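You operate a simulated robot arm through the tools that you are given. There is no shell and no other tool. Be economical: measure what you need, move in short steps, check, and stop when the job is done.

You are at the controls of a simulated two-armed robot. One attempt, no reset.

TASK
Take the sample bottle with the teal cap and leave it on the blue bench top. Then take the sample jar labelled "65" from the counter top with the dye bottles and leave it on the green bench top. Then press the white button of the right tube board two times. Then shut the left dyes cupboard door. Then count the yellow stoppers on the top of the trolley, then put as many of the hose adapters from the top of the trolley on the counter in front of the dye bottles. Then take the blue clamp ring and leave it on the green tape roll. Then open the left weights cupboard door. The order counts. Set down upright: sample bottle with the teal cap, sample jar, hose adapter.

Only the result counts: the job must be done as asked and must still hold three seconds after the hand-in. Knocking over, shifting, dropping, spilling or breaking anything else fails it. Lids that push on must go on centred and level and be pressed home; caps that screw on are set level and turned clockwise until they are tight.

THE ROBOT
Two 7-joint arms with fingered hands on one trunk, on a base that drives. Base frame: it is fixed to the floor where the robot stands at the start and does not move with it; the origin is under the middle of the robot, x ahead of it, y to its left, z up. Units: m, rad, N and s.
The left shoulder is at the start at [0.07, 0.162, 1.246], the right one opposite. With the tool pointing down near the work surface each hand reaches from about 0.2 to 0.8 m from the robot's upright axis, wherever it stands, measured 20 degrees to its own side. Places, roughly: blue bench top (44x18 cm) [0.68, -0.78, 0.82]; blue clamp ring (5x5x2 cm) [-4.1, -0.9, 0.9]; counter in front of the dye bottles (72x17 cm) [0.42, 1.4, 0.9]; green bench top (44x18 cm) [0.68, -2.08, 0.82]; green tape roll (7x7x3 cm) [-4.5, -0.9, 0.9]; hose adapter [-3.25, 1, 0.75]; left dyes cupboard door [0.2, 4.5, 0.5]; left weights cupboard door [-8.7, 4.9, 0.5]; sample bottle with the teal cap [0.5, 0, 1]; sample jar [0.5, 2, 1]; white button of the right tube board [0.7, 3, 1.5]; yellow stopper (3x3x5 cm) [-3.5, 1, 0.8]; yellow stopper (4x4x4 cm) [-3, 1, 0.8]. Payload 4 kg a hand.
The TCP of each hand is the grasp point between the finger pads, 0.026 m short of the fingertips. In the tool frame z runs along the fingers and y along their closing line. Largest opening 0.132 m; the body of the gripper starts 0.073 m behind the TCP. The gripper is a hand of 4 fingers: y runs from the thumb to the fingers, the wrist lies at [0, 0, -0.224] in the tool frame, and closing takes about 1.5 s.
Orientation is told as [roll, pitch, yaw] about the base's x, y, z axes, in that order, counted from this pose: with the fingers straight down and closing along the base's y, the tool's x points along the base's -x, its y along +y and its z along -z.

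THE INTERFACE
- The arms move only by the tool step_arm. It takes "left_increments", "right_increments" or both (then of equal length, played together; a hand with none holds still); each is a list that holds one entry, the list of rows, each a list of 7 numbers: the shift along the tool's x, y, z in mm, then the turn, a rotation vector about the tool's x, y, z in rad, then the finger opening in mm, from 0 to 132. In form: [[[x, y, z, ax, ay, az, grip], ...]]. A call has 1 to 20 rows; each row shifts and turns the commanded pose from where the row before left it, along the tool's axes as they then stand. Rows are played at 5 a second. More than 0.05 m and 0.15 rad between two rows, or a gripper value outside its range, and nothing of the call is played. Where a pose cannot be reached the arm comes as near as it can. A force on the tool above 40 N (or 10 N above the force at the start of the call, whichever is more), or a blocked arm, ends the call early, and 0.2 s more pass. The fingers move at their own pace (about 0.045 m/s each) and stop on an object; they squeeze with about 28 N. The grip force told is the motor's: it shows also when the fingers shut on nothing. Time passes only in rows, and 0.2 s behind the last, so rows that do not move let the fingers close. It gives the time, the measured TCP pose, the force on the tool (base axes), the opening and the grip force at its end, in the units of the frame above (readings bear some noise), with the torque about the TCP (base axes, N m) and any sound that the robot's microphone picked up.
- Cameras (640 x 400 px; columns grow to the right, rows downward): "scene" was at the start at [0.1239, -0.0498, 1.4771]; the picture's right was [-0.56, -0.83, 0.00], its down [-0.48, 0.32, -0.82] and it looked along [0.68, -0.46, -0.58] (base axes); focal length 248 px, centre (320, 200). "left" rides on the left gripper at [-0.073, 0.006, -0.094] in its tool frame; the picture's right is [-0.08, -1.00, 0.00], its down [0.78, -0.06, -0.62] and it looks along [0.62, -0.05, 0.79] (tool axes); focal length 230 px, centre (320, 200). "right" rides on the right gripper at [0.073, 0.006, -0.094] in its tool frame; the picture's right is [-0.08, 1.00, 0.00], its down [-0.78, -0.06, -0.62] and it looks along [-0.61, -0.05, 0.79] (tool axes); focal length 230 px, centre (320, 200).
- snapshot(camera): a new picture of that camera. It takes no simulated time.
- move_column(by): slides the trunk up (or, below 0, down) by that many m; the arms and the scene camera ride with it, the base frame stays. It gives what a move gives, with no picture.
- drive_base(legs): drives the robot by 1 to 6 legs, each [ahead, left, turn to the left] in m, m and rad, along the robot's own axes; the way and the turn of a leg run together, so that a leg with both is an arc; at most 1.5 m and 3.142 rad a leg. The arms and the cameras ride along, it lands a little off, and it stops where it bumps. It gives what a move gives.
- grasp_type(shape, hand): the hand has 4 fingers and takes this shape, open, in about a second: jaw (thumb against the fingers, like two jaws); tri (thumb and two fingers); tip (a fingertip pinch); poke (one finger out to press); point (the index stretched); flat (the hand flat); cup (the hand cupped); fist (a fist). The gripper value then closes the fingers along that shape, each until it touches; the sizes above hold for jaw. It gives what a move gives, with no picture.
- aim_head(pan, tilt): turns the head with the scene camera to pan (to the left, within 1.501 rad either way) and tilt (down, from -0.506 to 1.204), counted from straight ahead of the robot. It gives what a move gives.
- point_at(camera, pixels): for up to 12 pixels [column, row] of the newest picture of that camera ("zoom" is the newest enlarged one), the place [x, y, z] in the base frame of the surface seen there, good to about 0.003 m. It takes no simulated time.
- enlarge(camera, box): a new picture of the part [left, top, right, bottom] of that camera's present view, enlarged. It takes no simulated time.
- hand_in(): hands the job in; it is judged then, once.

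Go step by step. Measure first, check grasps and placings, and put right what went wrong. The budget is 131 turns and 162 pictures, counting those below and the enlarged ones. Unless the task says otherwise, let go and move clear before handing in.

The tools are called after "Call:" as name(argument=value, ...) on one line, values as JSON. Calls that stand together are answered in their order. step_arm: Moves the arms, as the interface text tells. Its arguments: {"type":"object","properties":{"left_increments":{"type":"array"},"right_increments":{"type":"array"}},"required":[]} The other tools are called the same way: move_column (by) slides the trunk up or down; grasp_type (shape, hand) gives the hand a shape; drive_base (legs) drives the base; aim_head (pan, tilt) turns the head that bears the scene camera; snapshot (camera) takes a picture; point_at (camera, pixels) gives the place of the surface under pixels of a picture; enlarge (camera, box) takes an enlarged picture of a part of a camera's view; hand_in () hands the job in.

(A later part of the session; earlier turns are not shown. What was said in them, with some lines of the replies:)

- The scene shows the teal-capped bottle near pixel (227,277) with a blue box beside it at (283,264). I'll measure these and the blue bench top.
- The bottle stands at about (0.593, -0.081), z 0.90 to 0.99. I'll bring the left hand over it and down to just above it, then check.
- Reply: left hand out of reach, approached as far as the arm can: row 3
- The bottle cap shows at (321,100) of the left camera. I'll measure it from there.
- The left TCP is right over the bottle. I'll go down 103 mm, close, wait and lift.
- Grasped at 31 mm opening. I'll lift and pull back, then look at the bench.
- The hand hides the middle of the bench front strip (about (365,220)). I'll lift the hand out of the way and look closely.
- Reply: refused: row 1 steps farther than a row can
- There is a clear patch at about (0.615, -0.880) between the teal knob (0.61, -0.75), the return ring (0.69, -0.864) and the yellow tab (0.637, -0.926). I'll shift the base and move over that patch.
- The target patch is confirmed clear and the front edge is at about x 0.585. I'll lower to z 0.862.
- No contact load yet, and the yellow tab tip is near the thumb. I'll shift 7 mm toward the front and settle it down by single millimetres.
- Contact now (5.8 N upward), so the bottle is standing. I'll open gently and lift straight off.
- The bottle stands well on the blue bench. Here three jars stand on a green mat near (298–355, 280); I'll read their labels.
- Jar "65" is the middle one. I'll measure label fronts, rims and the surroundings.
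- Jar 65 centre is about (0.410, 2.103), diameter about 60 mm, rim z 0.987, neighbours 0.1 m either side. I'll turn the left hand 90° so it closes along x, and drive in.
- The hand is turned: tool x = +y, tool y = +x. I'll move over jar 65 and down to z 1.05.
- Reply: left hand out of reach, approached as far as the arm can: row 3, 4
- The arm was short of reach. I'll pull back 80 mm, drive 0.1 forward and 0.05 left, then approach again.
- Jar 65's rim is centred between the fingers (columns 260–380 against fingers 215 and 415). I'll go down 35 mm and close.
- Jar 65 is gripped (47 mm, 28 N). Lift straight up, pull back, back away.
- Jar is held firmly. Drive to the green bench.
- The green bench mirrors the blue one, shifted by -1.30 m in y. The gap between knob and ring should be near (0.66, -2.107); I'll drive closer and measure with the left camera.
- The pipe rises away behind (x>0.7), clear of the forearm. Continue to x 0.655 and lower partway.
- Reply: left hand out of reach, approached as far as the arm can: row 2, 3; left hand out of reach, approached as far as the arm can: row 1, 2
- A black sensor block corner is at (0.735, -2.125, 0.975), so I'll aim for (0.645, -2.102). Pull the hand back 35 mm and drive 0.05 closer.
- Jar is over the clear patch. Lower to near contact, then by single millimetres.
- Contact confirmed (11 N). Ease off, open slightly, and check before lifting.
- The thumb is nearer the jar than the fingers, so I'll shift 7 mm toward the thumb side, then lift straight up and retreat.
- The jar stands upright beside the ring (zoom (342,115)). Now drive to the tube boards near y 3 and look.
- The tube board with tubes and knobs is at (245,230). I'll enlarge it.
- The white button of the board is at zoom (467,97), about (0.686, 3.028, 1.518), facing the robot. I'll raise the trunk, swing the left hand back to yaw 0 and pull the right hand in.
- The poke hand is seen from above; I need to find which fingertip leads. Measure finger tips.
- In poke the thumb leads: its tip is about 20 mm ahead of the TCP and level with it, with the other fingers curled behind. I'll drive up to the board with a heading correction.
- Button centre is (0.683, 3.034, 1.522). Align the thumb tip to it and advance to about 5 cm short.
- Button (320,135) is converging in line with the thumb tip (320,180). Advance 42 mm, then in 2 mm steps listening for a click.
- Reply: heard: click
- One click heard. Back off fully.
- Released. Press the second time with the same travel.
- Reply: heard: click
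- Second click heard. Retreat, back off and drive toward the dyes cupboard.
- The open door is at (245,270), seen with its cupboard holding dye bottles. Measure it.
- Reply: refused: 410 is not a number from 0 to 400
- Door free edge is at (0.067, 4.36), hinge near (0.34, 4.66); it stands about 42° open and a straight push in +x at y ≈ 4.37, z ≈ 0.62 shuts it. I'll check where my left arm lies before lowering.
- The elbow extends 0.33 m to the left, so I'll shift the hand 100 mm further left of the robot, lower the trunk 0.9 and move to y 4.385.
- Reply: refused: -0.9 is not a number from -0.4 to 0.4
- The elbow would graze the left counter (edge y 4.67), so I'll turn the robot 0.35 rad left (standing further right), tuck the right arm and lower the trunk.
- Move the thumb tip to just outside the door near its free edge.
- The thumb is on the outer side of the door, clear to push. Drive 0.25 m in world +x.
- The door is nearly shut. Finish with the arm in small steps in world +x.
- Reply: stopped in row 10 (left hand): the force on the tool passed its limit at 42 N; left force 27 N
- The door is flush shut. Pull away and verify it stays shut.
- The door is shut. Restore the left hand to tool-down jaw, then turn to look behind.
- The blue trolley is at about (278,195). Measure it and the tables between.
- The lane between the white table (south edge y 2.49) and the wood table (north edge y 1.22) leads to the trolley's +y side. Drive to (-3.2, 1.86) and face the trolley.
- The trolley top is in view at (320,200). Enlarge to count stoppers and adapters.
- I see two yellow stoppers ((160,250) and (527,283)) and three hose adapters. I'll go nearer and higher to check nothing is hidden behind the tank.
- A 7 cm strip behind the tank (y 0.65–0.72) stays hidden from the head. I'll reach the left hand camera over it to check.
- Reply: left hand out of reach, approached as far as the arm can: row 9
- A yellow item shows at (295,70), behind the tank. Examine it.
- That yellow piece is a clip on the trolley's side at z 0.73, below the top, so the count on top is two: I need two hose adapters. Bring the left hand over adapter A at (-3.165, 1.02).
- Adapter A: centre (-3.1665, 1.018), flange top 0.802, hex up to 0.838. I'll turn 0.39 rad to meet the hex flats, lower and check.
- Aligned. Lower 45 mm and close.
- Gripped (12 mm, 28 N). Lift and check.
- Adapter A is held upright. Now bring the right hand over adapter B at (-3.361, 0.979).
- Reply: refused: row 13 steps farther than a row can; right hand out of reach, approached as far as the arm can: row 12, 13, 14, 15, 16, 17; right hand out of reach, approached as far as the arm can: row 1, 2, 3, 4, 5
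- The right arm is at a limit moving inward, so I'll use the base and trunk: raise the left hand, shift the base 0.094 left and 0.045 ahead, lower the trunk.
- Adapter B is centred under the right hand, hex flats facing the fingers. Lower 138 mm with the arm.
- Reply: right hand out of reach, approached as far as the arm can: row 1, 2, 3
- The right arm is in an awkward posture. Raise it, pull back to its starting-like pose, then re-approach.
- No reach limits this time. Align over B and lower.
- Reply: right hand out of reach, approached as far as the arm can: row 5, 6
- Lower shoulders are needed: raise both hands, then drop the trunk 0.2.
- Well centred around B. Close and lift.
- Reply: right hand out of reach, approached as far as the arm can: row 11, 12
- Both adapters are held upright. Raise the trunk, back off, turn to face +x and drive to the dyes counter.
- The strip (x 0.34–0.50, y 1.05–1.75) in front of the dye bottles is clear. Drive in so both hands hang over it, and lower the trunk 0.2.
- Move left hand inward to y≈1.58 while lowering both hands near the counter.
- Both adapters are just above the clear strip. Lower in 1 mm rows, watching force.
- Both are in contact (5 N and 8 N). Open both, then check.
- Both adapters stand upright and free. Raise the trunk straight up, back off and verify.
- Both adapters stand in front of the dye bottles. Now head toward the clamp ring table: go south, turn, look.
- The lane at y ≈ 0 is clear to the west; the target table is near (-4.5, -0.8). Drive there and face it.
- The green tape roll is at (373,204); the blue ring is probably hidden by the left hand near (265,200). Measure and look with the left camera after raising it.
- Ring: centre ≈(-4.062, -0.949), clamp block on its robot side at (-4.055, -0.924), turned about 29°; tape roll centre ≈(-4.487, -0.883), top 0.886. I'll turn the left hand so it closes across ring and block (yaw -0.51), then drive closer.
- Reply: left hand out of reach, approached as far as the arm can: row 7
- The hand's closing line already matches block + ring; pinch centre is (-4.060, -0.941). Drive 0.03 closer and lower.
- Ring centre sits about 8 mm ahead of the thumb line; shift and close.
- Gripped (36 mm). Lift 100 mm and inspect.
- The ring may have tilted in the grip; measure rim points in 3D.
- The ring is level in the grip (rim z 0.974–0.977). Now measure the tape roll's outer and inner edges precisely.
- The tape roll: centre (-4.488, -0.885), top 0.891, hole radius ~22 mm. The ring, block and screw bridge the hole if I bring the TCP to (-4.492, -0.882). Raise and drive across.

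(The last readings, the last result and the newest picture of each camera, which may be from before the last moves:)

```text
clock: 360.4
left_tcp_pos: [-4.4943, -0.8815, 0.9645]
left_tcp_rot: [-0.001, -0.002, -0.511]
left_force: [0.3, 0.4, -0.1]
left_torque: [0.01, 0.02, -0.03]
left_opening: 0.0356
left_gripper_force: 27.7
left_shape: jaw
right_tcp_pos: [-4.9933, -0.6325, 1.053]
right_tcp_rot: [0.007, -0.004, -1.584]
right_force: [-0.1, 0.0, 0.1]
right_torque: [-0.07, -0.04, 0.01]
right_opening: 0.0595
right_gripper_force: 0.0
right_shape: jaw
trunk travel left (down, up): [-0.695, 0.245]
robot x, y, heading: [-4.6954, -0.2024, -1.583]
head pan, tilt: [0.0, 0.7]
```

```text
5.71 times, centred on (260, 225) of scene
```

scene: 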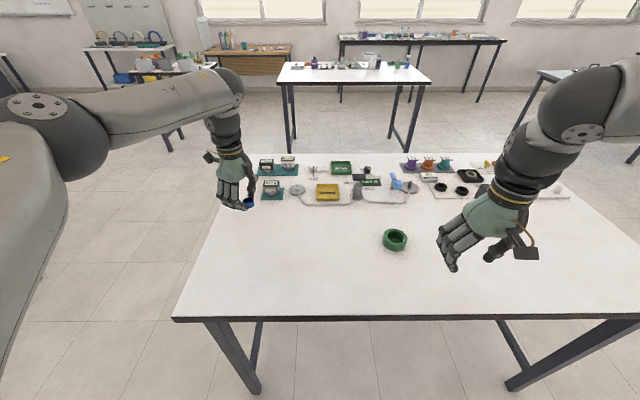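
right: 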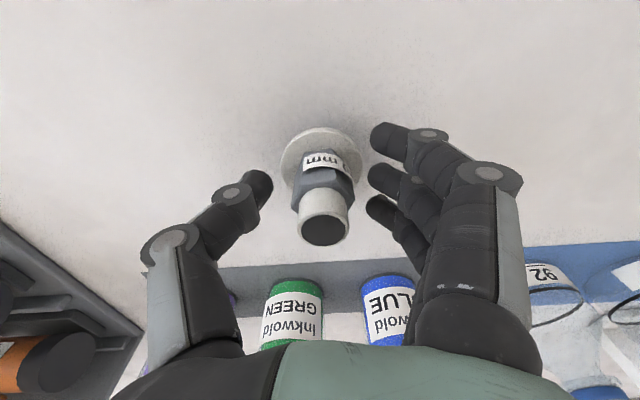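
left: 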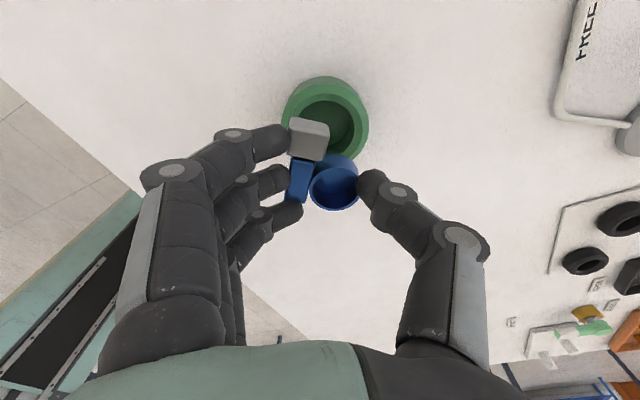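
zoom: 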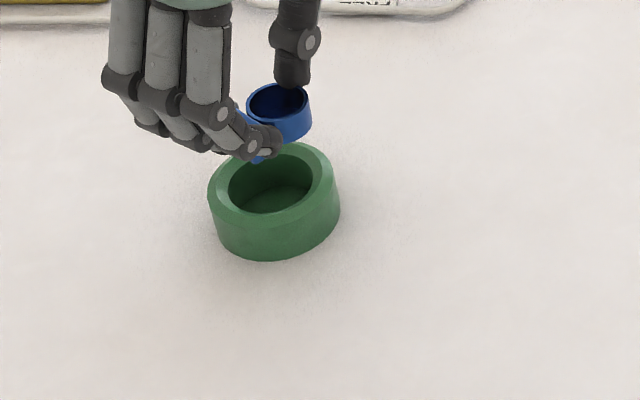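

Positioned over the roll. Lower to just above and then feel for contact.

Call:
step_arm(left_increments=[[[-1, 0, 20, 0, 0, 0, 20], [0, 0, 14, 0, 0, 0, 20], [0, 0, 2, 0, 0, 0, 20], [0, 0, 0, 0, 0, 0, 20]]])

Call:
step_arm(left_increments=[[[0, 0, 1.5, 0, 0, 0, 20], [0, 0, 1.5, 0, 0, 0, 20], [0, 0, 0, 0, 0, 0, 20]]])

Call:
step_arm(left_increments=[[[0, 0, 1, 0, 0, 0, 20], [0, 0, 1, 0, 0, 0, 20], [0, 0, 0, 0, 0, 0, 20]]])

Call:
snapshot(camera="left")

```text
clock: 361.4
left_tcp_pos: [-4.4916, -0.8811, 0.9275]
left_tcp_rot: [0.0, -0.002, -0.513]
left_force: [-0.1, 0.3, -0.2]
left_torque: [0.0, -0.03, -0.03]
left_opening: 0.0358
left_gripper_force: 27.9
left_shape: jaw
right_tcp_pos: [-4.9926, -0.633, 1.0523]
right_tcp_rot: [0.007, -0.005, -1.585]
right_force: [-0.3, 0.6, -0.4]
right_torque: [0.01, 0.03, 0.02]
right_opening: 0.0596
right_gripper_force: 0.0
right_shape: jaw
trunk travel left (down, up): [-0.695, 0.245]
robot x, y, heading: [-4.6973, -0.205, -1.584]
head pan, tilt: [0.0, 0.7]
```

```text
clock: 362.2
left_tcp_pos: [-4.4923, -0.8821, 0.9245]
left_tcp_rot: [-0.001, -0.003, -0.512]
left_force: [0.1, 0.3, 0.4]
left_torque: [-0.01, -0.01, 0.0]
left_opening: 0.0354
left_gripper_force: 28.2
left_shape: jaw
right_tcp_pos: [-4.9933, -0.6335, 1.0523]
right_tcp_rot: [0.008, -0.005, -1.584]
right_force: [-0.6, 1.0, -0.3]
right_torque: [-0.02, -0.01, -0.04]
right_opening: 0.0595
right_gripper_force: 0.0
right_shape: jaw
trunk travel left (down, up): [-0.695, 0.245]
robot x, y, heading: [-4.6961, -0.1978, -1.581]
head pan, tilt: [0.0, 0.7]
```

```text
clock: 363.0
left_tcp_pos: [-4.4924, -0.8808, 0.9226]
left_tcp_rot: [-0.001, 0.0, -0.511]
left_force: [-0.3, -0.3, -0.5]
left_torque: [0.01, 0.03, 0.02]
left_opening: 0.0356
left_gripper_force: 27.6
left_shape: jaw
right_tcp_pos: [-4.9934, -0.6323, 1.0533]
right_tcp_rot: [0.007, -0.006, -1.586]
right_force: [0.2, -0.7, 1.2]
right_torque: [0.0, -0.03, 0.03]
right_opening: 0.0593
right_gripper_force: 0.1
right_shape: jaw
trunk travel left (down, up): [-0.695, 0.245]
robot x, y, heading: [-4.6919, -0.2037, -1.587]
head pan, tilt: [0.0, 0.7]
```

```text
26 pictures are left
```

left: 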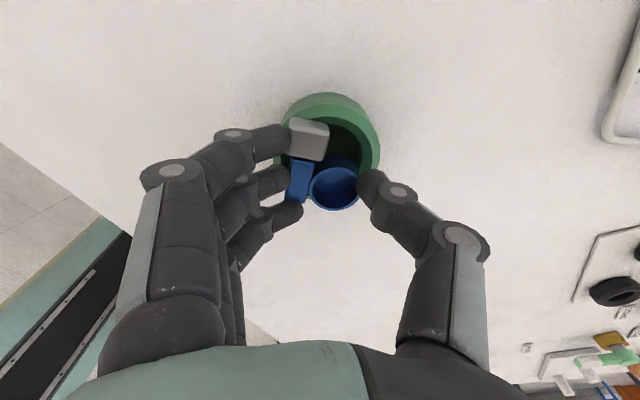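

The item looks a little off-centre toward the image bottom; measure both now.

Call:
enlarge(camera="left", box=[260, 80, 400, 230])

Call:
point_at(camera="left", pixels=[[330, 97], [377, 145], [290, 105], [365, 112], [372, 125], [308, 140], [309, 122], [302, 195], [322, 205], [312, 190], [357, 188], [345, 170]])

```text
2.67 times, centred on (330, 155) of left
```

zoom: 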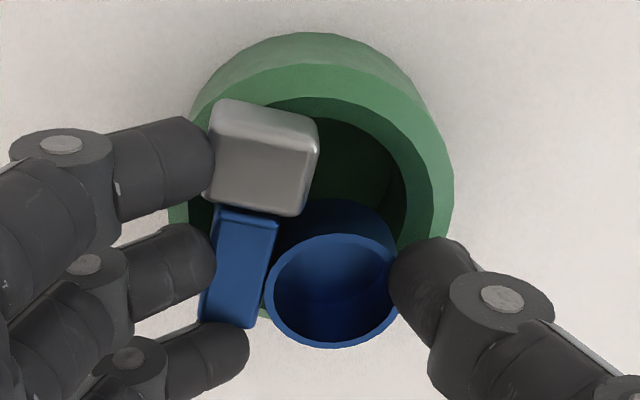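

```text
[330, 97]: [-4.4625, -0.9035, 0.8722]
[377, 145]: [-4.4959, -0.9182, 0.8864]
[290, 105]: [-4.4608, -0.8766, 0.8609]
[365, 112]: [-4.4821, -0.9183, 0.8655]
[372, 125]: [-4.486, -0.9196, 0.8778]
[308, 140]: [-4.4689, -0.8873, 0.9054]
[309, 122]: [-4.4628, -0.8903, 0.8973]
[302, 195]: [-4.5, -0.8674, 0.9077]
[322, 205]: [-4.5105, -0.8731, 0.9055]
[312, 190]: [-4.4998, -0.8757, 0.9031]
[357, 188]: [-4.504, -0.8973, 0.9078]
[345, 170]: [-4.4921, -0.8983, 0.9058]
```

The 3D numbers confirm the design: ring centre 15 mm on one side, screw 20 mm on the other, block end on the rim. Lower on until contact.

Call:
step_arm(left_increments=[[[0, 0, 1, 0, 0, 0, 20], [0, 0, 1, 0, 0, 0, 20], [0, 0, 0, 0, 0, 0, 20]]])

Call:
step_arm(left_increments=[[[0, 0, 1, 0, 0, 0, 20], [0, 0, 0, 0, 0, 0, 20]]])

```text
clock: 363.8
left_tcp_pos: [-4.4919, -0.8825, 0.9214]
left_tcp_rot: [0.0, -0.001, -0.51]
left_force: [0.1, -0.4, -0.8]
left_torque: [-0.02, 0.02, -0.01]
left_opening: 0.0356
left_gripper_force: 27.9
left_shape: jaw
right_tcp_pos: [-4.9939, -0.6334, 1.0534]
right_tcp_rot: [0.008, -0.003, -1.585]
right_force: [-0.6, -0.8, 0.2]
right_torque: [0.01, 0.0, 0.02]
right_opening: 0.0595
right_gripper_force: 0.0
right_shape: jaw
trunk travel left (down, up): [-0.695, 0.245]
robot x, y, heading: [-4.6953, -0.2023, -1.58]
head pan, tilt: [0.0, 0.7]
```

```text
clock: 364.4
left_tcp_pos: [-4.4919, -0.8823, 0.9196]
left_tcp_rot: [-0.002, -0.002, -0.511]
left_force: [0.4, -0.1, 2.7]
left_torque: [-0.07, 0.05, -0.03]
left_opening: 0.0353
left_gripper_force: 28.1
left_shape: jaw
right_tcp_pos: [-4.9935, -0.6341, 1.0527]
right_tcp_rot: [0.008, -0.007, -1.584]
right_force: [1.4, -0.7, 0.2]
right_torque: [0.01, 0.03, -0.01]
right_opening: 0.0593
right_gripper_force: 0.0
right_shape: jaw
trunk travel left (down, up): [-0.695, 0.245]
robot x, y, heading: [-4.6955, -0.2004, -1.581]
head pan, tilt: [0.0, 0.7]
```

Contact begins (2.7 N). Open slowly and evenly, then look.

Call:
step_arm(left_increments=[[[0, 0, 0.5, 0, 0, 0, 34], [0, 0, 0, 0, 0, 0, 38], [0, 0, 0, 0, 0, 0, 44], [0, 0, 0, 0, 0, 0, 50], [0, 0, 0, 0, 0, 0, 60], [0, 0, 0, 0, 0, 0, 66], [0, 0, 0, 0, 0, 0, 66]]])

Call:
enlarge(camera="left", box=[240, 80, 420, 230])

```text
clock: 366.0
left_tcp_pos: [-4.4912, -0.8808, 0.9197]
left_tcp_rot: [0.0, -0.004, -0.512]
left_force: [-0.8, -0.2, -0.8]
left_torque: [-0.01, -0.03, -0.02]
left_opening: 0.0654
left_gripper_force: 0.1
left_shape: jaw
right_tcp_pos: [-4.9933, -0.633, 1.0531]
right_tcp_rot: [0.006, -0.006, -1.585]
right_force: [0.5, 0.3, -0.5]
right_torque: [-0.05, 0.03, 0.0]
right_opening: 0.0593
right_gripper_force: 0.0
right_shape: jaw
trunk travel left (down, up): [-0.695, 0.245]
robot x, y, heading: [-4.6946, -0.2009, -1.579]
head pan, tilt: [0.0, 0.7]
```

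```text
2.67 times, centred on (330, 155) of left
```

zoom: 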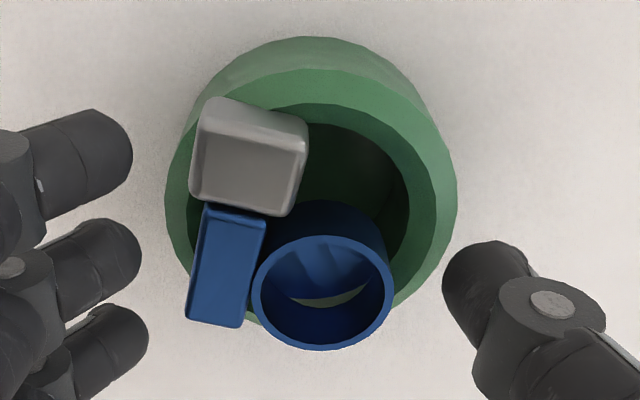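

It rests on the roll. Lift clear and verify.

Call:
step_arm(left_increments=[[[0, 0, -15, 0, 0, 0, 70], [0, 0, -30, 0, 0, 0, 80], [0, 0, -40, 0, 0, 0, 80], [0, 0, -40, 0, 0, 0, 80], [0, 0, -40, 0, 0, 0, 80], [35, 25, 0, 0, 0, 0, 80], [35, 25, 0, 0, 0, 0, 80], [35, 25, 0, 0, 0, 0, 80]]])

Call:
drive_base(legs=[[-0.3, 0, 0]])

Call:
aim_head(pan=0.25, tilt=0.75)

Call:
snapshot(camera="scene")

```text
clock: 367.8
left_tcp_pos: [-4.5479, -0.7631, 1.0848]
left_tcp_rot: [-0.002, -0.003, -0.51]
left_force: [0.5, -1.4, -0.2]
left_torque: [-0.05, -0.02, 0.01]
left_opening: 0.0795
left_gripper_force: 0.1
left_shape: jaw
right_tcp_pos: [-4.9937, -0.6321, 1.0529]
right_tcp_rot: [0.007, -0.008, -1.586]
right_force: [0.1, 0.1, -0.4]
right_torque: [-0.01, -0.04, 0.0]
right_opening: 0.0595
right_gripper_force: 0.0
right_shape: jaw
trunk travel left (down, up): [-0.695, 0.245]
robot x, y, heading: [-4.6975, -0.2016, -1.585]
head pan, tilt: [0.0, 0.7]
```

```text
clock: 369.9
left_tcp_pos: [-4.5439, -0.4646, 1.0837]
left_tcp_rot: [-0.001, 0.001, -0.509]
left_force: [0.4, 0.2, -0.3]
left_torque: [0.0, 0.04, -0.01]
left_opening: 0.0797
left_gripper_force: 0.1
left_shape: jaw
right_tcp_pos: [-4.9894, -0.3327, 1.0533]
right_tcp_rot: [0.006, -0.006, -1.584]
right_force: [0.2, 0.1, -0.3]
right_torque: [-0.02, 0.0, -0.02]
right_opening: 0.0592
right_gripper_force: 0.1
right_shape: jaw
trunk travel left (down, up): [-0.695, 0.245]
robot x, y, heading: [-4.6917, 0.097, -1.582]
head pan, tilt: [0.0, 0.7]
```

```text
clock: 370.7
left_tcp_pos: [-4.5433, -0.4633, 1.0844]
left_tcp_rot: [-0.002, -0.002, -0.51]
left_force: [-1.5, -0.4, -1.6]
left_torque: [0.02, 0.01, 0.01]
left_opening: 0.0796
left_gripper_force: 0.1
left_shape: jaw
right_tcp_pos: [-4.9897, -0.3315, 1.0525]
right_tcp_rot: [0.007, -0.005, -1.584]
right_force: [1.0, -0.5, -0.4]
right_torque: [-0.02, 0.02, 0.01]
right_opening: 0.0594
right_gripper_force: 0.1
right_shape: jaw
trunk travel left (down, up): [-0.695, 0.245]
robot x, y, heading: [-4.6891, 0.1033, -1.581]
head pan, tilt: [0.25, 0.75]
```

```text
23 pictures are left
```

scene: 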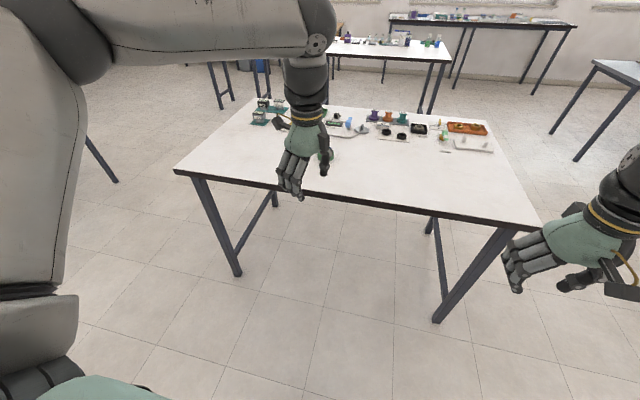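

Call:
step_arm(left_increments=[[[20, 20, 0, 0, 0, 0.15, 80], [20, 20, 0, 0, 0, 0.15, 80], [20, 20, 0, 0, 0, 0.15, 80], [0, 0, 0, 0, 0, 0.15, 80], [0, 0, 0, 0, 0, 0.15, 80], [0, 0, 0, 0, 0, 0.15, 80], [0, 0, 0, 0, 0, 0.15, 80], [40, 20, 0, 0, 0, 0, 80], [40, 20, 0, 0, 0, 0, 80]]])

Call:
enlarge(camera="scene", box=[280, 125, 360, 175])

```text
clock: 372.7
left_tcp_pos: [-4.5144, -0.2958, 1.0842]
left_tcp_rot: [-0.002, -0.002, -1.561]
left_force: [0.0, 0.9, 0.4]
left_torque: [-0.02, 0.05, 0.0]
left_opening: 0.0796
left_gripper_force: 0.2
left_shape: jaw
right_tcp_pos: [-4.9891, -0.33, 1.0535]
right_tcp_rot: [0.006, -0.008, -1.584]
right_force: [-0.2, 1.1, 0.6]
right_torque: [0.01, -0.04, 0.01]
right_opening: 0.0595
right_gripper_force: 0.1
right_shape: jaw
trunk travel left (down, up): [-0.695, 0.245]
robot x, y, heading: [-4.6912, 0.1017, -1.579]
head pan, tilt: [0.25, 0.75]
```

```text
8.00 times, centred on (320, 150) of scene
```

zoom: 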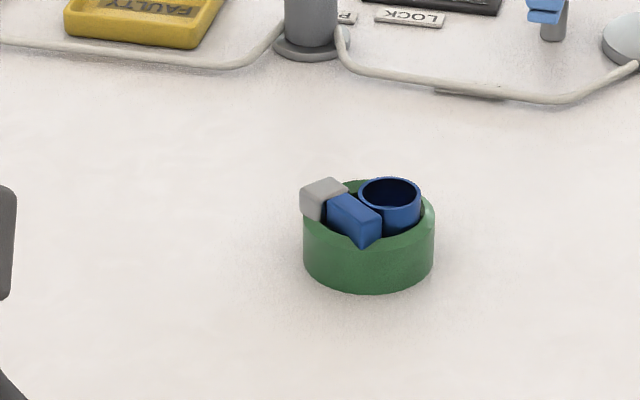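

Call:
point_at(camera="zoom", pixels=[[365, 190], [417, 190], [390, 208], [322, 187], [350, 205], [372, 222], [340, 215], [310, 235], [425, 215]])

Call:
aim_head(pan=-1.4, tilt=0.3)

Call:
snapshot(camera="scene")

```text
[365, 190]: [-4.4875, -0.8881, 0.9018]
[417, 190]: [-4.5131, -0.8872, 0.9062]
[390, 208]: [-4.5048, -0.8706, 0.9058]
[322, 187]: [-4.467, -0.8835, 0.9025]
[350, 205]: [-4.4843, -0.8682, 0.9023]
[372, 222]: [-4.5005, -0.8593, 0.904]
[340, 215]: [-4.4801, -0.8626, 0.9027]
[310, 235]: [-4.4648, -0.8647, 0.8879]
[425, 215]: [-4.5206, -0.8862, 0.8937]
```

```text
clock: 374.4
left_tcp_pos: [-4.5147, -0.299, 1.0837]
left_tcp_rot: [0.0, 0.0, -1.559]
left_force: [-0.8, 0.1, 0.3]
left_torque: [-0.03, 0.0, 0.0]
left_opening: 0.0794
left_gripper_force: 0.1
left_shape: jaw
right_tcp_pos: [-4.9901, -0.3324, 1.0536]
right_tcp_rot: [0.006, -0.005, -1.585]
right_force: [-0.2, 0.0, -0.3]
right_torque: [-0.01, -0.02, 0.0]
right_opening: 0.0595
right_gripper_force: 0.0
right_shape: jaw
trunk travel left (down, up): [-0.695, 0.245]
robot x, y, heading: [-4.696, 0.1, -1.58]
head pan, tilt: [-1.4, 0.3]
```

```text
21 pictures are left
```

scene: 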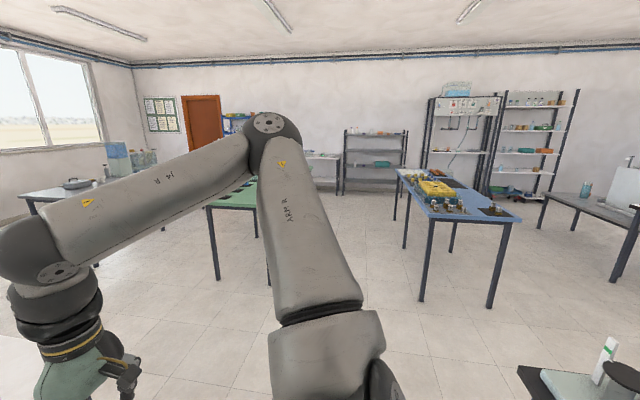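

The ring lies level on the roll (z 0.902–0.906). Now plan the route to the weights cupboard; measure obstacles.

Call:
point_at(camera="scene", pixels=[[425, 218], [518, 220], [400, 172], [545, 197], [630, 213], [208, 208], [345, 195], [420, 300], [492, 310], [545, 230], [535, 385], [495, 170]])

Call:
drive_base(legs=[[0, 0, -1.57], [1.2, 0, 0]])

Call:
aim_head(pan=-0.75, tilt=0.3)

Call:
snapshot(camera="scene")

```text
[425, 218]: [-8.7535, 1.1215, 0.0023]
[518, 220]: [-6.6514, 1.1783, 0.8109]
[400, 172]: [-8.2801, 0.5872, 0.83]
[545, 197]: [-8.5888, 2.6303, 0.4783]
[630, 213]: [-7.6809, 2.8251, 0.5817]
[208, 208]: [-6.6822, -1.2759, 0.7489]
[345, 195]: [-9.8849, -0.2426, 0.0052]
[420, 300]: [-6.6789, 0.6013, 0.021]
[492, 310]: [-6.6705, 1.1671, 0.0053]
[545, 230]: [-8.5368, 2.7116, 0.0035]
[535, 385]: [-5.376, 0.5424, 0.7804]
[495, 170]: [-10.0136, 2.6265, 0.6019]
```

```text
clock: 384.2
left_tcp_pos: [-6.2863, -0.0722, 1.0844]
left_tcp_rot: [-0.001, -0.002, -3.126]
left_force: [-0.2, 0.3, 0.2]
left_torque: [0.02, 0.01, 0.01]
left_opening: 0.0793
left_gripper_force: 0.0
left_shape: jaw
right_tcp_pos: [-6.3214, 0.4008, 1.0529]
right_tcp_rot: [0.005, -0.006, 3.133]
right_force: [0.8, 0.2, 0.2]
right_torque: [-0.02, -0.03, 0.0]
right_opening: 0.0595
right_gripper_force: 0.1
right_shape: jaw
trunk travel left (down, up): [-0.695, 0.245]
robot x, y, heading: [-5.8895, 0.1101, 3.134]
head pan, tilt: [-1.4, 0.3]
```

```text
clock: 385.3
left_tcp_pos: [-6.2855, -0.0732, 1.0828]
left_tcp_rot: [0.001, -0.002, -3.127]
left_force: [-0.5, 0.7, 0.9]
left_torque: [-0.02, 0.01, -0.02]
left_opening: 0.0794
left_gripper_force: 0.1
left_shape: jaw
right_tcp_pos: [-6.3212, 0.4016, 1.053]
right_tcp_rot: [0.007, -0.004, 3.135]
right_force: [-0.3, -0.2, 0.9]
right_torque: [0.0, 0.0, 0.02]
right_opening: 0.0595
right_gripper_force: 0.0
right_shape: jaw
trunk travel left (down, up): [-0.695, 0.245]
robot x, y, heading: [-5.8901, 0.1043, 3.137]
head pan, tilt: [-0.75, 0.3]
```

```text
20 pictures are left
```

scene: 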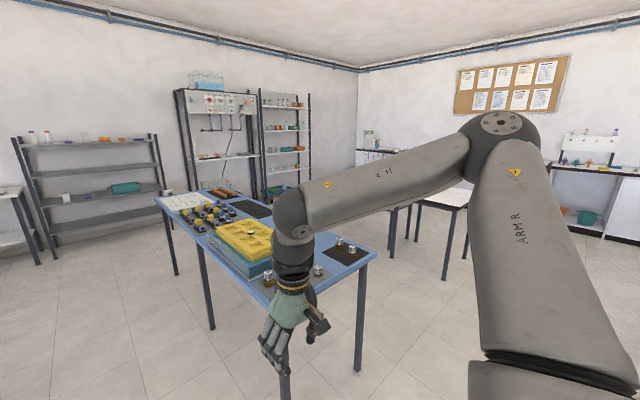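

Call:
point_at(camera="scene", pixels=[[457, 206], [420, 200], [445, 275], [390, 245], [472, 190], [600, 170], [600, 235], [410, 235], [545, 170], [375, 150], [610, 220]])

Call:
enlarge(camera="scene", box=[350, 110, 640, 290])

```text
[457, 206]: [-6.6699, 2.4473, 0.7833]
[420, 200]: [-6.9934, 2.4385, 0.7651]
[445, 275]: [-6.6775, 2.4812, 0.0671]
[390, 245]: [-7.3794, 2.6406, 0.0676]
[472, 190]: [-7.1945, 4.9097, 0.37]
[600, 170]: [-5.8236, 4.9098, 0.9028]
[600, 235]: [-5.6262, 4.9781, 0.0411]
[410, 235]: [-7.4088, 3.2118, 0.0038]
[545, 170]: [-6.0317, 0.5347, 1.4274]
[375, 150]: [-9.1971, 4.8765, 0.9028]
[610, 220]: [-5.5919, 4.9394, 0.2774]
```

```text
2.21 times, centred on (495, 200) of scene
```

zoom: 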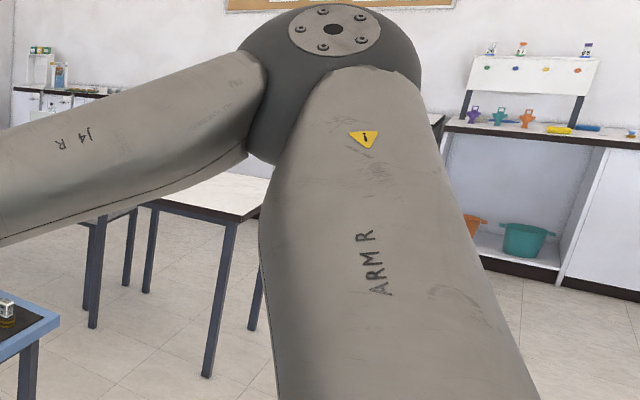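

The gap between dark bench (x -5.38) and blue table (x -6.65) is passable at x ≈ -6.0. Turn north, go to y ≈ 1.6 and look.

Call:
drive_base(legs=[[0.12, 0, 0], [0, 0, -1.567], [1.45, 0, 0]])

Call:
aim_head(pan=0.25, tilt=0.3)

Call:
snapshot(camera="scene")

```text
clock: 397.2
left_tcp_pos: [-6.1616, 1.9656, 1.0843]
left_tcp_rot: [0.0, -0.002, 1.574]
left_force: [0.4, 0.9, 0.7]
left_torque: [-0.04, 0.01, -0.01]
left_opening: 0.0796
left_gripper_force: 0.0
left_shape: jaw
right_tcp_pos: [-5.6863, 1.9934, 1.0534]
right_tcp_rot: [0.006, -0.006, 1.548]
right_force: [0.1, -0.3, 0.5]
right_torque: [-0.02, -0.02, -0.02]
right_opening: 0.0596
right_gripper_force: 0.1
right_shape: jaw
trunk travel left (down, up): [-0.695, 0.245]
robot x, y, heading: [-5.9892, 1.5632, 1.55]
head pan, tilt: [-0.75, 0.3]
```

```text
clock: 398.4
left_tcp_pos: [-6.1617, 1.9649, 1.0844]
left_tcp_rot: [0.0, -0.002, 1.573]
left_force: [0.6, 0.0, 0.6]
left_torque: [0.0, 0.0, -0.02]
left_opening: 0.0795
left_gripper_force: 0.0
left_shape: jaw
right_tcp_pos: [-5.6862, 1.9949, 1.0526]
right_tcp_rot: [0.007, -0.004, 1.547]
right_force: [-0.5, 0.0, -0.3]
right_torque: [-0.03, 0.0, 0.01]
right_opening: 0.0594
right_gripper_force: 0.1
right_shape: jaw
trunk travel left (down, up): [-0.695, 0.245]
robot x, y, heading: [-5.985, 1.5665, 1.547]
head pan, tilt: [0.25, 0.3]
```

```text
18 pictures are left
5 turns are left
```

scene: 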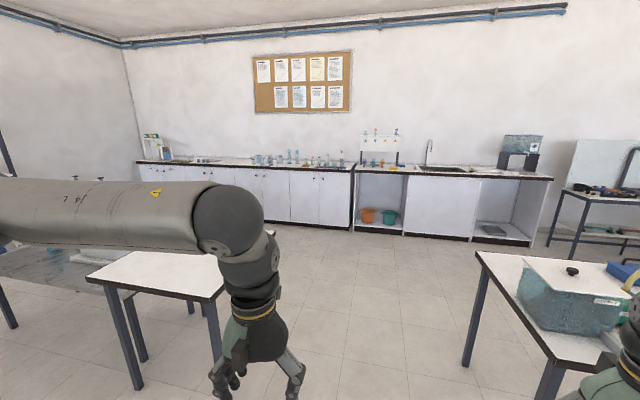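

Only 5 turns remain, so I'll combine: drive through the gap (centre x ≈ -6.0) to the weights cupboards, point the left hand forward, lower to knob height and take pictures.

Call:
drive_base(legs=[[1.2, 0.03, 0.02], [1.2, 0, 0], [0, 1.2, 0], [0, 1.17, 0]])

Call:
step_arm(left_increments=[[[-33.5, 0, -2.5, 0, -0.15, 0, 80], [-33.5, 0, -2.5, 0, -0.15, 0, 80], [-33.5, 0, -2.5, 0, -0.15, 0, 80], [-33.5, 0, -2.5, 0, -0.15, 0, 80], [-33.5, 0, -2.5, 0, -0.15, 0, 80], [-33.5, 0, -2.5, 0, -0.15, 0, 80], [-33.5, 0, -2.5, 0, -0.15, 0, 80], [-33.5, 0, -2.5, 0, -0.15, 0, 80], [-33.5, 0, -2.5, 0, -0.15, 0, 80], [-33.5, 0, -2.5, 0, -0.15, 0, 80], [-15.5, 0, 0, 0, -0.07, 0, 80]]], right_increments=[[[40, 0, 0, 0, 0, 0, 60], [40, 0, 0, 0, 0, 0, 60], [40, 0, 0, 0, 0, 0, 60], [40, 0, 0, 0, 0, 0, 60], [0, 0, 0, 0, 0, 0, 60], [0, 0, 0, 0, 0, 0, 60], [0, 0, 0, 0, 0, 0, 60], [0, 0, 0, 0, 0, 0, 60], [0, 0, 0, 0, 0, 0, 60], [0, 0, 0, 0, 0, 0, 60], [0, 0, 0, 0, 0, 0, 60]]])

Call:
move_column(by=-0.4)

Call:
move_column(by=-0.14)

Call:
aim_head(pan=0.3, tilt=0.25)

Call:
snapshot(camera="scene")

Call:
snapshot(camera="left")

```text
clock: 421.4
left_tcp_pos: [-8.5529, 4.3647, 1.084]
left_tcp_rot: [-0.001, 0.0, 1.585]
left_force: [-0.2, 0.0, -0.6]
left_torque: [-0.02, 0.01, 0.0]
left_opening: 0.0795
left_gripper_force: 0.1
left_shape: jaw
right_tcp_pos: [-8.0789, 4.4018, 1.0515]
right_tcp_rot: [0.006, -0.005, 1.563]
right_force: [-0.3, 0.9, 1.9]
right_torque: [-0.01, 0.01, -0.01]
right_opening: 0.0595
right_gripper_force: 0.1
right_shape: jaw
trunk travel left (down, up): [-0.695, 0.245]
robot x, y, heading: [-8.3709, 3.9718, 1.564]
head pan, tilt: [0.25, 0.3]
```

```text
clock: 423.8
left_tcp_pos: [-8.5563, 4.5896, 1.3081]
left_tcp_rot: [2.882, -1.57, -1.295]
left_force: [0.5, 0.0, -0.1]
left_torque: [-0.03, 0.0, -0.01]
left_opening: 0.0793
left_gripper_force: 0.3
left_shape: jaw
right_tcp_pos: [-8.0803, 4.3024, 1.052]
right_tcp_rot: [0.006, -0.006, 1.563]
right_force: [1.4, -0.4, 0.3]
right_torque: [-0.02, -0.02, 0.02]
right_opening: 0.0594
right_gripper_force: 0.2
right_shape: jaw
right hand out of reach, approached as far as the arm can: row 3, 4
trunk travel left (down, up): [-0.695, 0.245]
robot x, y, heading: [-8.3748, 3.9658, 1.569]
head pan, tilt: [0.25, 0.3]
```

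```text
clock: 427.6
left_tcp_pos: [-8.5562, 4.5902, 0.908]
left_tcp_rot: [0.738, -1.572, 0.852]
left_force: [-0.7, -1.1, -0.6]
left_torque: [0.02, 0.03, -0.01]
left_opening: 0.0796
left_gripper_force: 0.0
left_shape: jaw
right_tcp_pos: [-8.0797, 4.3021, 0.653]
right_tcp_rot: [0.008, -0.006, 1.562]
right_force: [0.2, -0.3, -0.1]
right_torque: [0.01, 0.03, 0.0]
right_opening: 0.0596
right_gripper_force: 0.0
right_shape: jaw
trunk travel left (down, up): [-0.295, 0.645]
robot x, y, heading: [-8.3718, 3.9687, 1.563]
head pan, tilt: [0.25, 0.3]
```

```text
clock: 429.3
left_tcp_pos: [-8.5569, 4.5899, 0.7678]
left_tcp_rot: [1.011, -1.569, 0.575]
left_force: [0.3, 0.7, -0.2]
left_torque: [0.0, -0.03, 0.01]
left_opening: 0.0797
left_gripper_force: 0.0
left_shape: jaw
right_tcp_pos: [-8.0785, 4.3019, 0.5117]
right_tcp_rot: [0.007, -0.004, 1.562]
right_force: [-0.3, 0.2, -0.1]
right_torque: [0.0, 0.03, 0.03]
right_opening: 0.0596
right_gripper_force: 0.0
right_shape: jaw
trunk travel left (down, up): [-0.155, 0.785]
robot x, y, heading: [-8.3736, 3.9699, 1.568]
head pan, tilt: [0.25, 0.3]
```

```text
clock: 429.9
left_tcp_pos: [-8.5555, 4.5911, 0.7676]
left_tcp_rot: [0.656, -1.571, 0.933]
left_force: [0.0, -0.3, 0.3]
left_torque: [0.02, 0.02, -0.02]
left_opening: 0.0796
left_gripper_force: 0.1
left_shape: jaw
right_tcp_pos: [-8.0786, 4.3023, 0.5114]
right_tcp_rot: [0.006, -0.007, 1.564]
right_force: [-0.2, 0.7, 0.1]
right_torque: [0.04, -0.01, 0.01]
right_opening: 0.0596
right_gripper_force: 0.0
right_shape: jaw
trunk travel left (down, up): [-0.155, 0.785]
robot x, y, heading: [-8.3741, 3.9688, 1.561]
head pan, tilt: [0.3, 0.25]
```

```text
17 pictures are left
```

scene: 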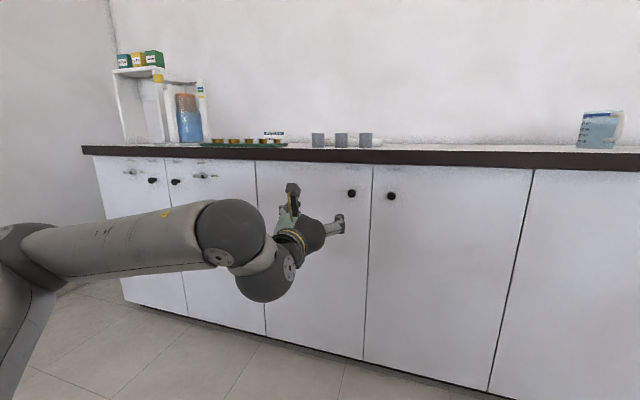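

```text
16 pictures are left
4 turns are left
```

left: 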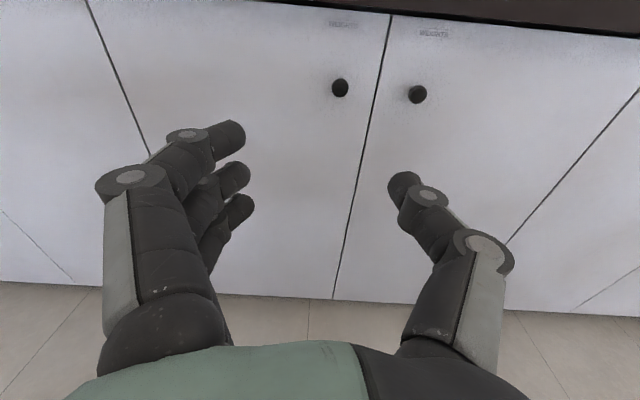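

The left weights door's knob is at (340,88) of the left view, seam at (385,40), hinge seam at (120,80): I compute knob ≈ (-8.523, 4.89, 0.758) and hinge x ≈ -8.877. I'll drive in, grip the knob and pull along the arc, turning with the door.

Call:
point_at(camera="left", pixels=[[340, 88], [340, 82], [348, 90], [417, 93], [383, 60], [310, 120], [118, 80]])

Call:
drive_base(legs=[[0.22, 0, 0]])

Call:
step_arm(left_increments=[[[5, -16, 0, 0, 0, 0, 80], [5, -16.5, 0, 0, 0, 0, 80], [0, 0, 20, 0, 0, 0, 80], [0, 0, 20, 0, 0, 0, 80], [0, 0, 14, 0, 0, 0, 80], [0, 0, 6, 0, 0, 0, 80], [0, 0, 6, 0, 0, 0, 80], [0, 0, 0, 0, 0, 0, 80]]])

Call:
snapshot(camera="left")

Call:
step_arm(left_increments=[[[0, 0, 0, 0, 0, 0, 50], [0, 0, 0, 0, 0, 0, 20], [0, 0, 0, 0, 0, 0, 0], [0, 0, 0, 0, 0, 0, 0], [0, 0, 0, 0, 0, 0, 0], [0, 0, 0, 0, 0, 0, 0], [0, 0, 0, 0, 0, 0, 0], [0, 0, 0, 0, 0, 0, 0]]])

Call:
snapshot(camera="left")

Call:
step_arm(left_increments=[[[0, 0.4, -17.6, 0.05, 0, 0, 0], [0, 0.4, -17.6, 0.05, 0, 0, 0], [0, 0.4, -17.6, 0.05, 0, 0, 0], [0, 0.4, -17.6, 0.05, 0, 0, 0], [0, 0.4, -17.6, 0.05, 0, 0, 0], [0, 0.4, -17.6, 0.05, 0, 0, 0], [0, 0.4, -17.6, 0.05, 0, 0, 0], [0, 0.4, -17.6, 0.05, 0, 0, 0], [0, 0.4, -17.6, 0.05, 0, 0, 0], [0, 0.4, -17.6, 0.05, 0, 0, 0], [0, 0.4, -17.6, 0.05, 0, 0, 0], [0, 0.4, -17.6, 0.05, 0, 0, 0], [0, 0, 0, 0, 0, 0, 0]]])

Call:
snapshot(camera="scene")

Call:
snapshot(camera="left")

```text
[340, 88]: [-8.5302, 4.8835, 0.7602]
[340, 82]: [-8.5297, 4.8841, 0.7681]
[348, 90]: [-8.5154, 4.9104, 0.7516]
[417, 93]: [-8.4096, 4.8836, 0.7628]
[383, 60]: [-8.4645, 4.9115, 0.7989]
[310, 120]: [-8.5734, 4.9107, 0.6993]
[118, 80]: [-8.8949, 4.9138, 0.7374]
```

```text
clock: 431.6
left_tcp_pos: [-8.5537, 4.8096, 0.7675]
left_tcp_rot: [0.54, -1.572, 1.046]
left_force: [-0.4, 0.4, -0.1]
left_torque: [0.01, 0.01, 0.03]
left_opening: 0.0794
left_gripper_force: 0.1
left_shape: jaw
right_tcp_pos: [-8.0776, 4.5199, 0.5116]
right_tcp_rot: [0.007, -0.006, 1.562]
right_force: [-0.2, 0.6, 0.6]
right_torque: [0.02, 0.01, 0.0]
right_opening: 0.0591
right_gripper_force: 0.0
right_shape: jaw
trunk travel left (down, up): [-0.155, 0.785]
robot x, y, heading: [-8.3713, 4.1891, 1.565]
head pan, tilt: [0.3, 0.25]
```

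```text
clock: 433.4
left_tcp_pos: [-8.5229, 4.8761, 0.7563]
left_tcp_rot: [0.447, -1.57, 1.141]
left_force: [-0.3, 0.2, -0.3]
left_torque: [-0.03, -0.04, -0.01]
left_opening: 0.0796
left_gripper_force: 0.0
left_shape: jaw
right_tcp_pos: [-8.0767, 4.5196, 0.5118]
right_tcp_rot: [0.009, -0.005, 1.562]
right_force: [-0.3, 0.3, -0.4]
right_torque: [-0.01, -0.01, -0.01]
right_opening: 0.0595
right_gripper_force: 0.1
right_shape: jaw
trunk travel left (down, up): [-0.155, 0.785]
robot x, y, heading: [-8.3715, 4.1855, 1.564]
head pan, tilt: [0.3, 0.25]
```

```text
15 pictures are left
```

left: 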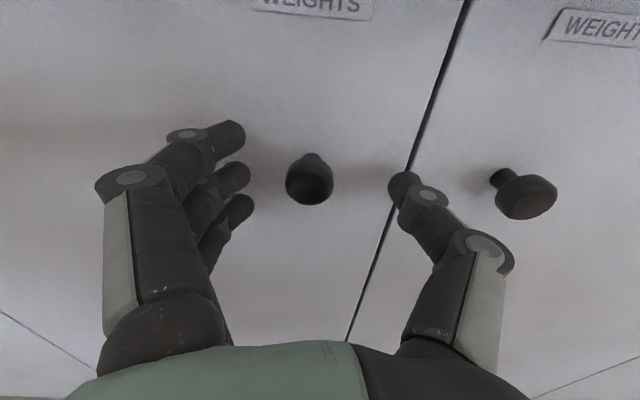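

```text
clock: 435.2
left_tcp_pos: [-8.5199, 4.8742, 0.7576]
left_tcp_rot: [0.815, -1.569, 0.766]
left_force: [11.7, -1.1, -2.6]
left_torque: [-0.05, -0.02, -0.1]
left_opening: 0.0042
left_gripper_force: 27.7
left_shape: jaw
right_tcp_pos: [-8.0776, 4.5185, 0.5115]
right_tcp_rot: [0.008, -0.006, 1.561]
right_force: [0.6, -0.3, -0.6]
right_torque: [0.0, -0.01, 0.02]
right_opening: 0.0591
right_gripper_force: 0.1
right_shape: jaw
trunk travel left (down, up): [-0.155, 0.785]
robot x, y, heading: [-8.3704, 4.1885, 1.567]
head pan, tilt: [0.3, 0.25]
```

```text
14 pictures are left
```

left: 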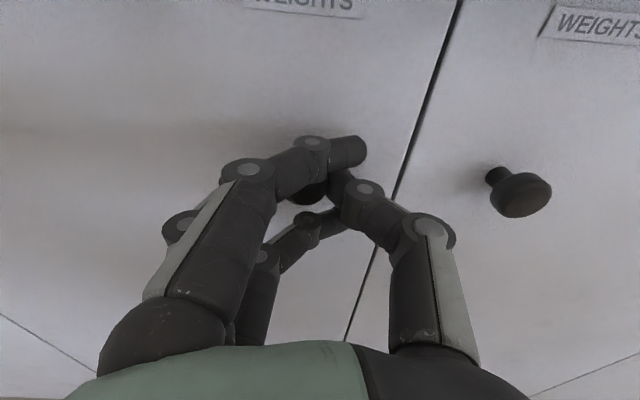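

```text
clock: 438.0
left_tcp_pos: [-8.5737, 4.695, 0.7635]
left_tcp_rot: [2.767, -1.563, -1.785]
left_force: [-3.5, 2.7, 16.4]
left_torque: [0.41, 0.18, 0.29]
left_opening: 0.0056
left_gripper_force: 28.1
left_shape: jaw
left hand out of reach, approached as far as the arm can: row 9, 10, 12
right_tcp_pos: [-8.079, 4.5194, 0.5124]
right_tcp_rot: [0.007, -0.006, 1.562]
right_force: [-0.1, -0.4, -0.2]
right_torque: [0.04, -0.01, 0.03]
right_opening: 0.0593
right_gripper_force: 0.0
right_shape: jaw
trunk travel left (down, up): [-0.155, 0.785]
robot x, y, heading: [-8.3729, 4.1907, 1.564]
head pan, tilt: [0.3, 0.25]
```

```text
13 pictures are left
```

scene: 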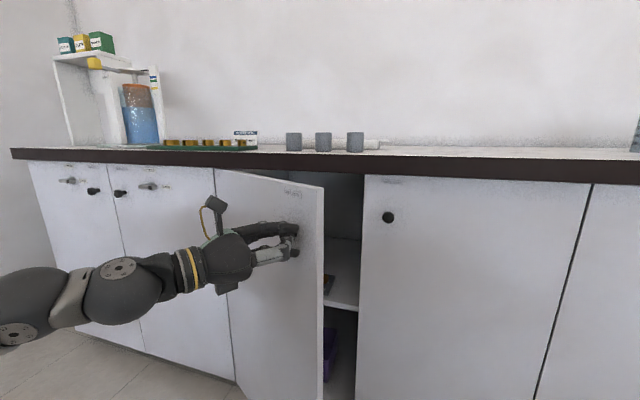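

```text
12 pictures are left
3 turns are left
```

left: 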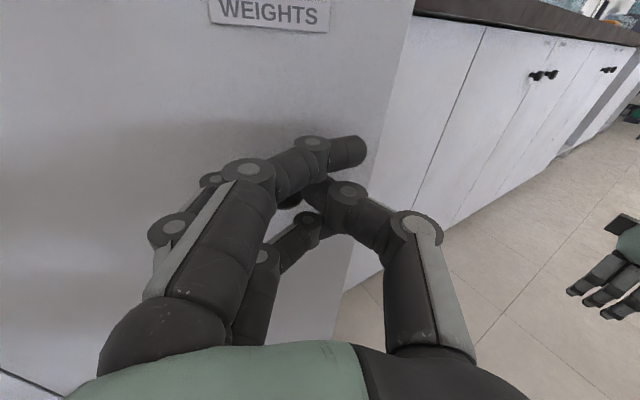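

The door is pulled about 30° open with the knob still gripped. I'll swing the whole base about the hinge (rigidly with the door) by 0.6 rad more, then let go, back away and check.

Call:
drive_base(legs=[[-0.0517, 0.0717, -0.1], [-0.0517, 0.0717, -0.1], [-0.0517, 0.0717, -0.1], [-0.0517, 0.0717, -0.1], [-0.0517, 0.0717, -0.1], [-0.0517, 0.0717, -0.1]])

Call:
snapshot(camera="left")

Call:
step_arm(left_increments=[[[0, 0, 0, 0, 0, 0, 15], [0, 0, 0, 0, 0, 0, 35], [0, 0, 0, 0, 0, 0, 60], [0, 0, 0, 0, 0, 0, 80], [0, 0, 0, 0, 0, 0, 90], [0, 0, 0, 0, 0, 0, 90]]])

Call:
step_arm(left_increments=[[[0, 0, -15, 0, 0, 0, 90], [0, 0, -25, 0, 0, 0, 90], [0, 0, -25, 0, 0, 0, 90], [0, 0, -25, 0, 0, 0, 90]]])

Call:
snapshot(camera="left")

Call:
snapshot(camera="scene")

```text
clock: 442.6
left_tcp_pos: [-8.7486, 4.5534, 0.7614]
left_tcp_rot: [2.902, -1.568, -2.518]
left_force: [-3.6, 6.2, 23.3]
left_torque: [0.63, -0.11, 0.35]
left_opening: 0.0059
left_gripper_force: 28.1
left_shape: jaw
right_tcp_pos: [-8.4388, 4.1299, 0.5125]
right_tcp_rot: [0.008, -0.006, 0.963]
right_force: [-0.1, -0.7, 0.0]
right_torque: [0.0, 0.04, 0.02]
right_opening: 0.0594
right_gripper_force: 0.0
right_shape: jaw
trunk travel left (down, up): [-0.155, 0.785]
robot x, y, heading: [-8.8688, 4.0212, 0.959]
head pan, tilt: [0.3, 0.25]
```

```text
11 pictures are left
```

left: 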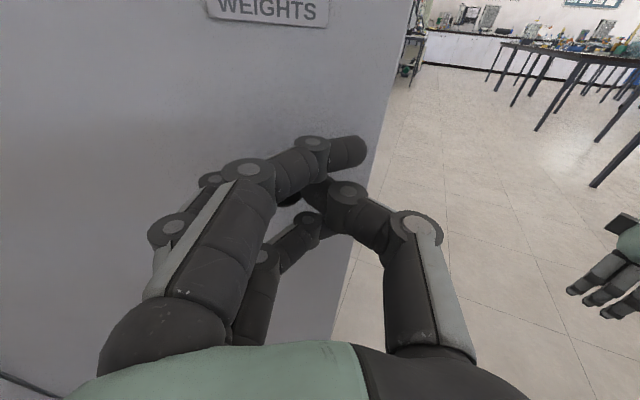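

```text
clock: 444.0
left_tcp_pos: [-8.7484, 4.5535, 0.7603]
left_tcp_rot: [-3.011, -1.57, -2.89]
left_force: [0.3, 0.0, -0.1]
left_torque: [-0.01, 0.0, 0.01]
left_opening: 0.0895
left_gripper_force: 0.1
left_shape: jaw
right_tcp_pos: [-8.4383, 4.1296, 0.5116]
right_tcp_rot: [0.008, -0.006, 0.964]
right_force: [0.1, 0.3, 0.1]
right_torque: [-0.01, 0.02, -0.01]
right_opening: 0.0594
right_gripper_force: 0.0
right_shape: jaw
trunk travel left (down, up): [-0.155, 0.785]
robot x, y, heading: [-8.8675, 4.019, 0.961]
head pan, tilt: [0.3, 0.25]
```

```text
clock: 445.0
left_tcp_pos: [-8.7664, 4.5578, 0.7637]
left_tcp_rot: [1.896, -1.569, -1.51]
left_force: [0.1, -0.3, 0.0]
left_torque: [0.01, -0.02, 0.0]
left_opening: 0.0898
left_gripper_force: 0.1
left_shape: jaw
left hand out of reach, approached as far as the arm can: row 1, 2, 3, 4
right_tcp_pos: [-8.4389, 4.1306, 0.5123]
right_tcp_rot: [0.007, -0.005, 0.963]
right_force: [0.1, 0.5, 0.2]
right_torque: [0.01, -0.01, -0.01]
right_opening: 0.0591
right_gripper_force: 0.0
right_shape: jaw
trunk travel left (down, up): [-0.155, 0.785]
robot x, y, heading: [-8.8691, 4.0222, 0.966]
head pan, tilt: [0.3, 0.25]
```

```text
10 pictures are left
```

left: 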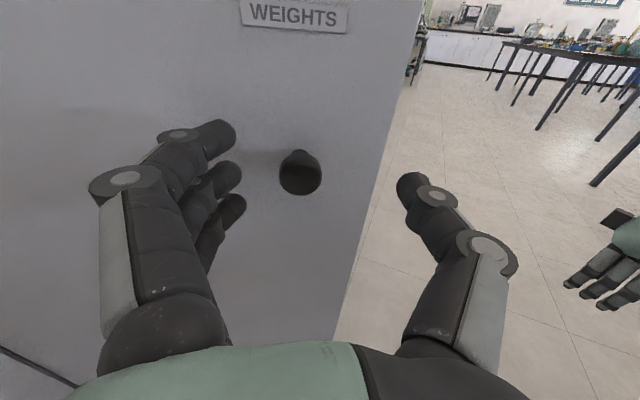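

```text
9 pictures are left
2 turns are left
```

scene: 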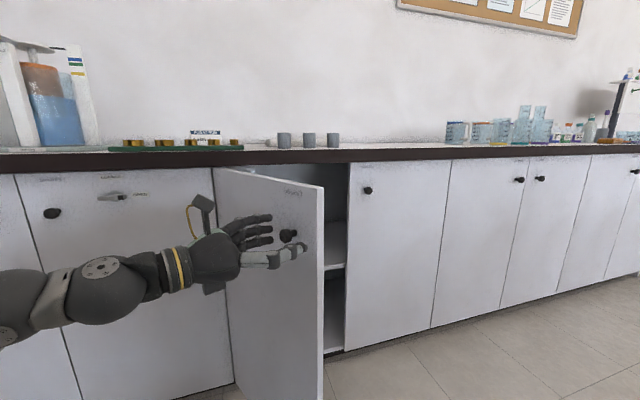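

The door stands about 65° open and the knob is released at (300,172). Back the base off along the hand's own axis so the fingers clear the knob, then check.

Call:
drive_base(legs=[[-0.13, 0.074, 0], [-0.3, 0, 0]])

Call:
snapshot(camera="scene")

```text
clock: 448.0
left_tcp_pos: [-9.0718, 4.2462, 0.764]
left_tcp_rot: [1.993, -1.57, -1.608]
left_force: [-0.6, -1.4, 0.0]
left_torque: [-0.02, 0.0, 0.0]
left_opening: 0.0896
left_gripper_force: 0.1
left_shape: jaw
right_tcp_pos: [-8.7443, 3.8188, 0.512]
right_tcp_rot: [0.006, -0.006, 0.961]
right_force: [-0.1, 0.0, -0.2]
right_torque: [-0.02, 0.03, -0.01]
right_opening: 0.0593
right_gripper_force: 0.1
right_shape: jaw
trunk travel left (down, up): [-0.155, 0.785]
robot x, y, heading: [-9.173, 3.7113, 0.963]
head pan, tilt: [0.3, 0.25]
```

```text
8 pictures are left
1 turns are left
```

scene: 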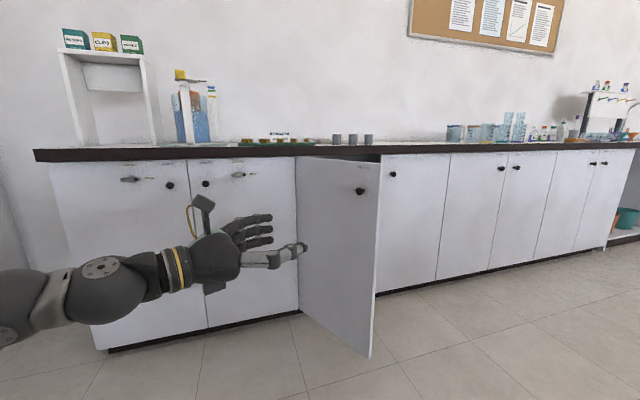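

The left weights door stands open (340,250) and the hands are clear, so I am handing in.

Call:
hand_in()

```text
The job is handed in.
```

I did every step in the order you gave and handed the job in; the result of the judging was not shown to me.

- **Teal-cap bottle:** it stands upright on the blue bench top.
- **Jar "65":** it stands upright on the green bench top.
- **White button:** I pressed it twice on the right tube board and heard one click each time.
- **Left dyes cupboard door:** it is shut flush and stayed shut when I pulled the hand away.
- **Hose adapters:** I counted two yellow stoppers on the trolley top, so two adapters stand upright on the counter in front of the dye bottles. A yellow clip on the trolley's side sits below the top, so I did not count it.
- **Blue clamp ring:** it lies level on the green tape roll, bridging the roll's hole.
- **Left weights cupboard door:** it stands about 65 degrees open, and both hands are clear.
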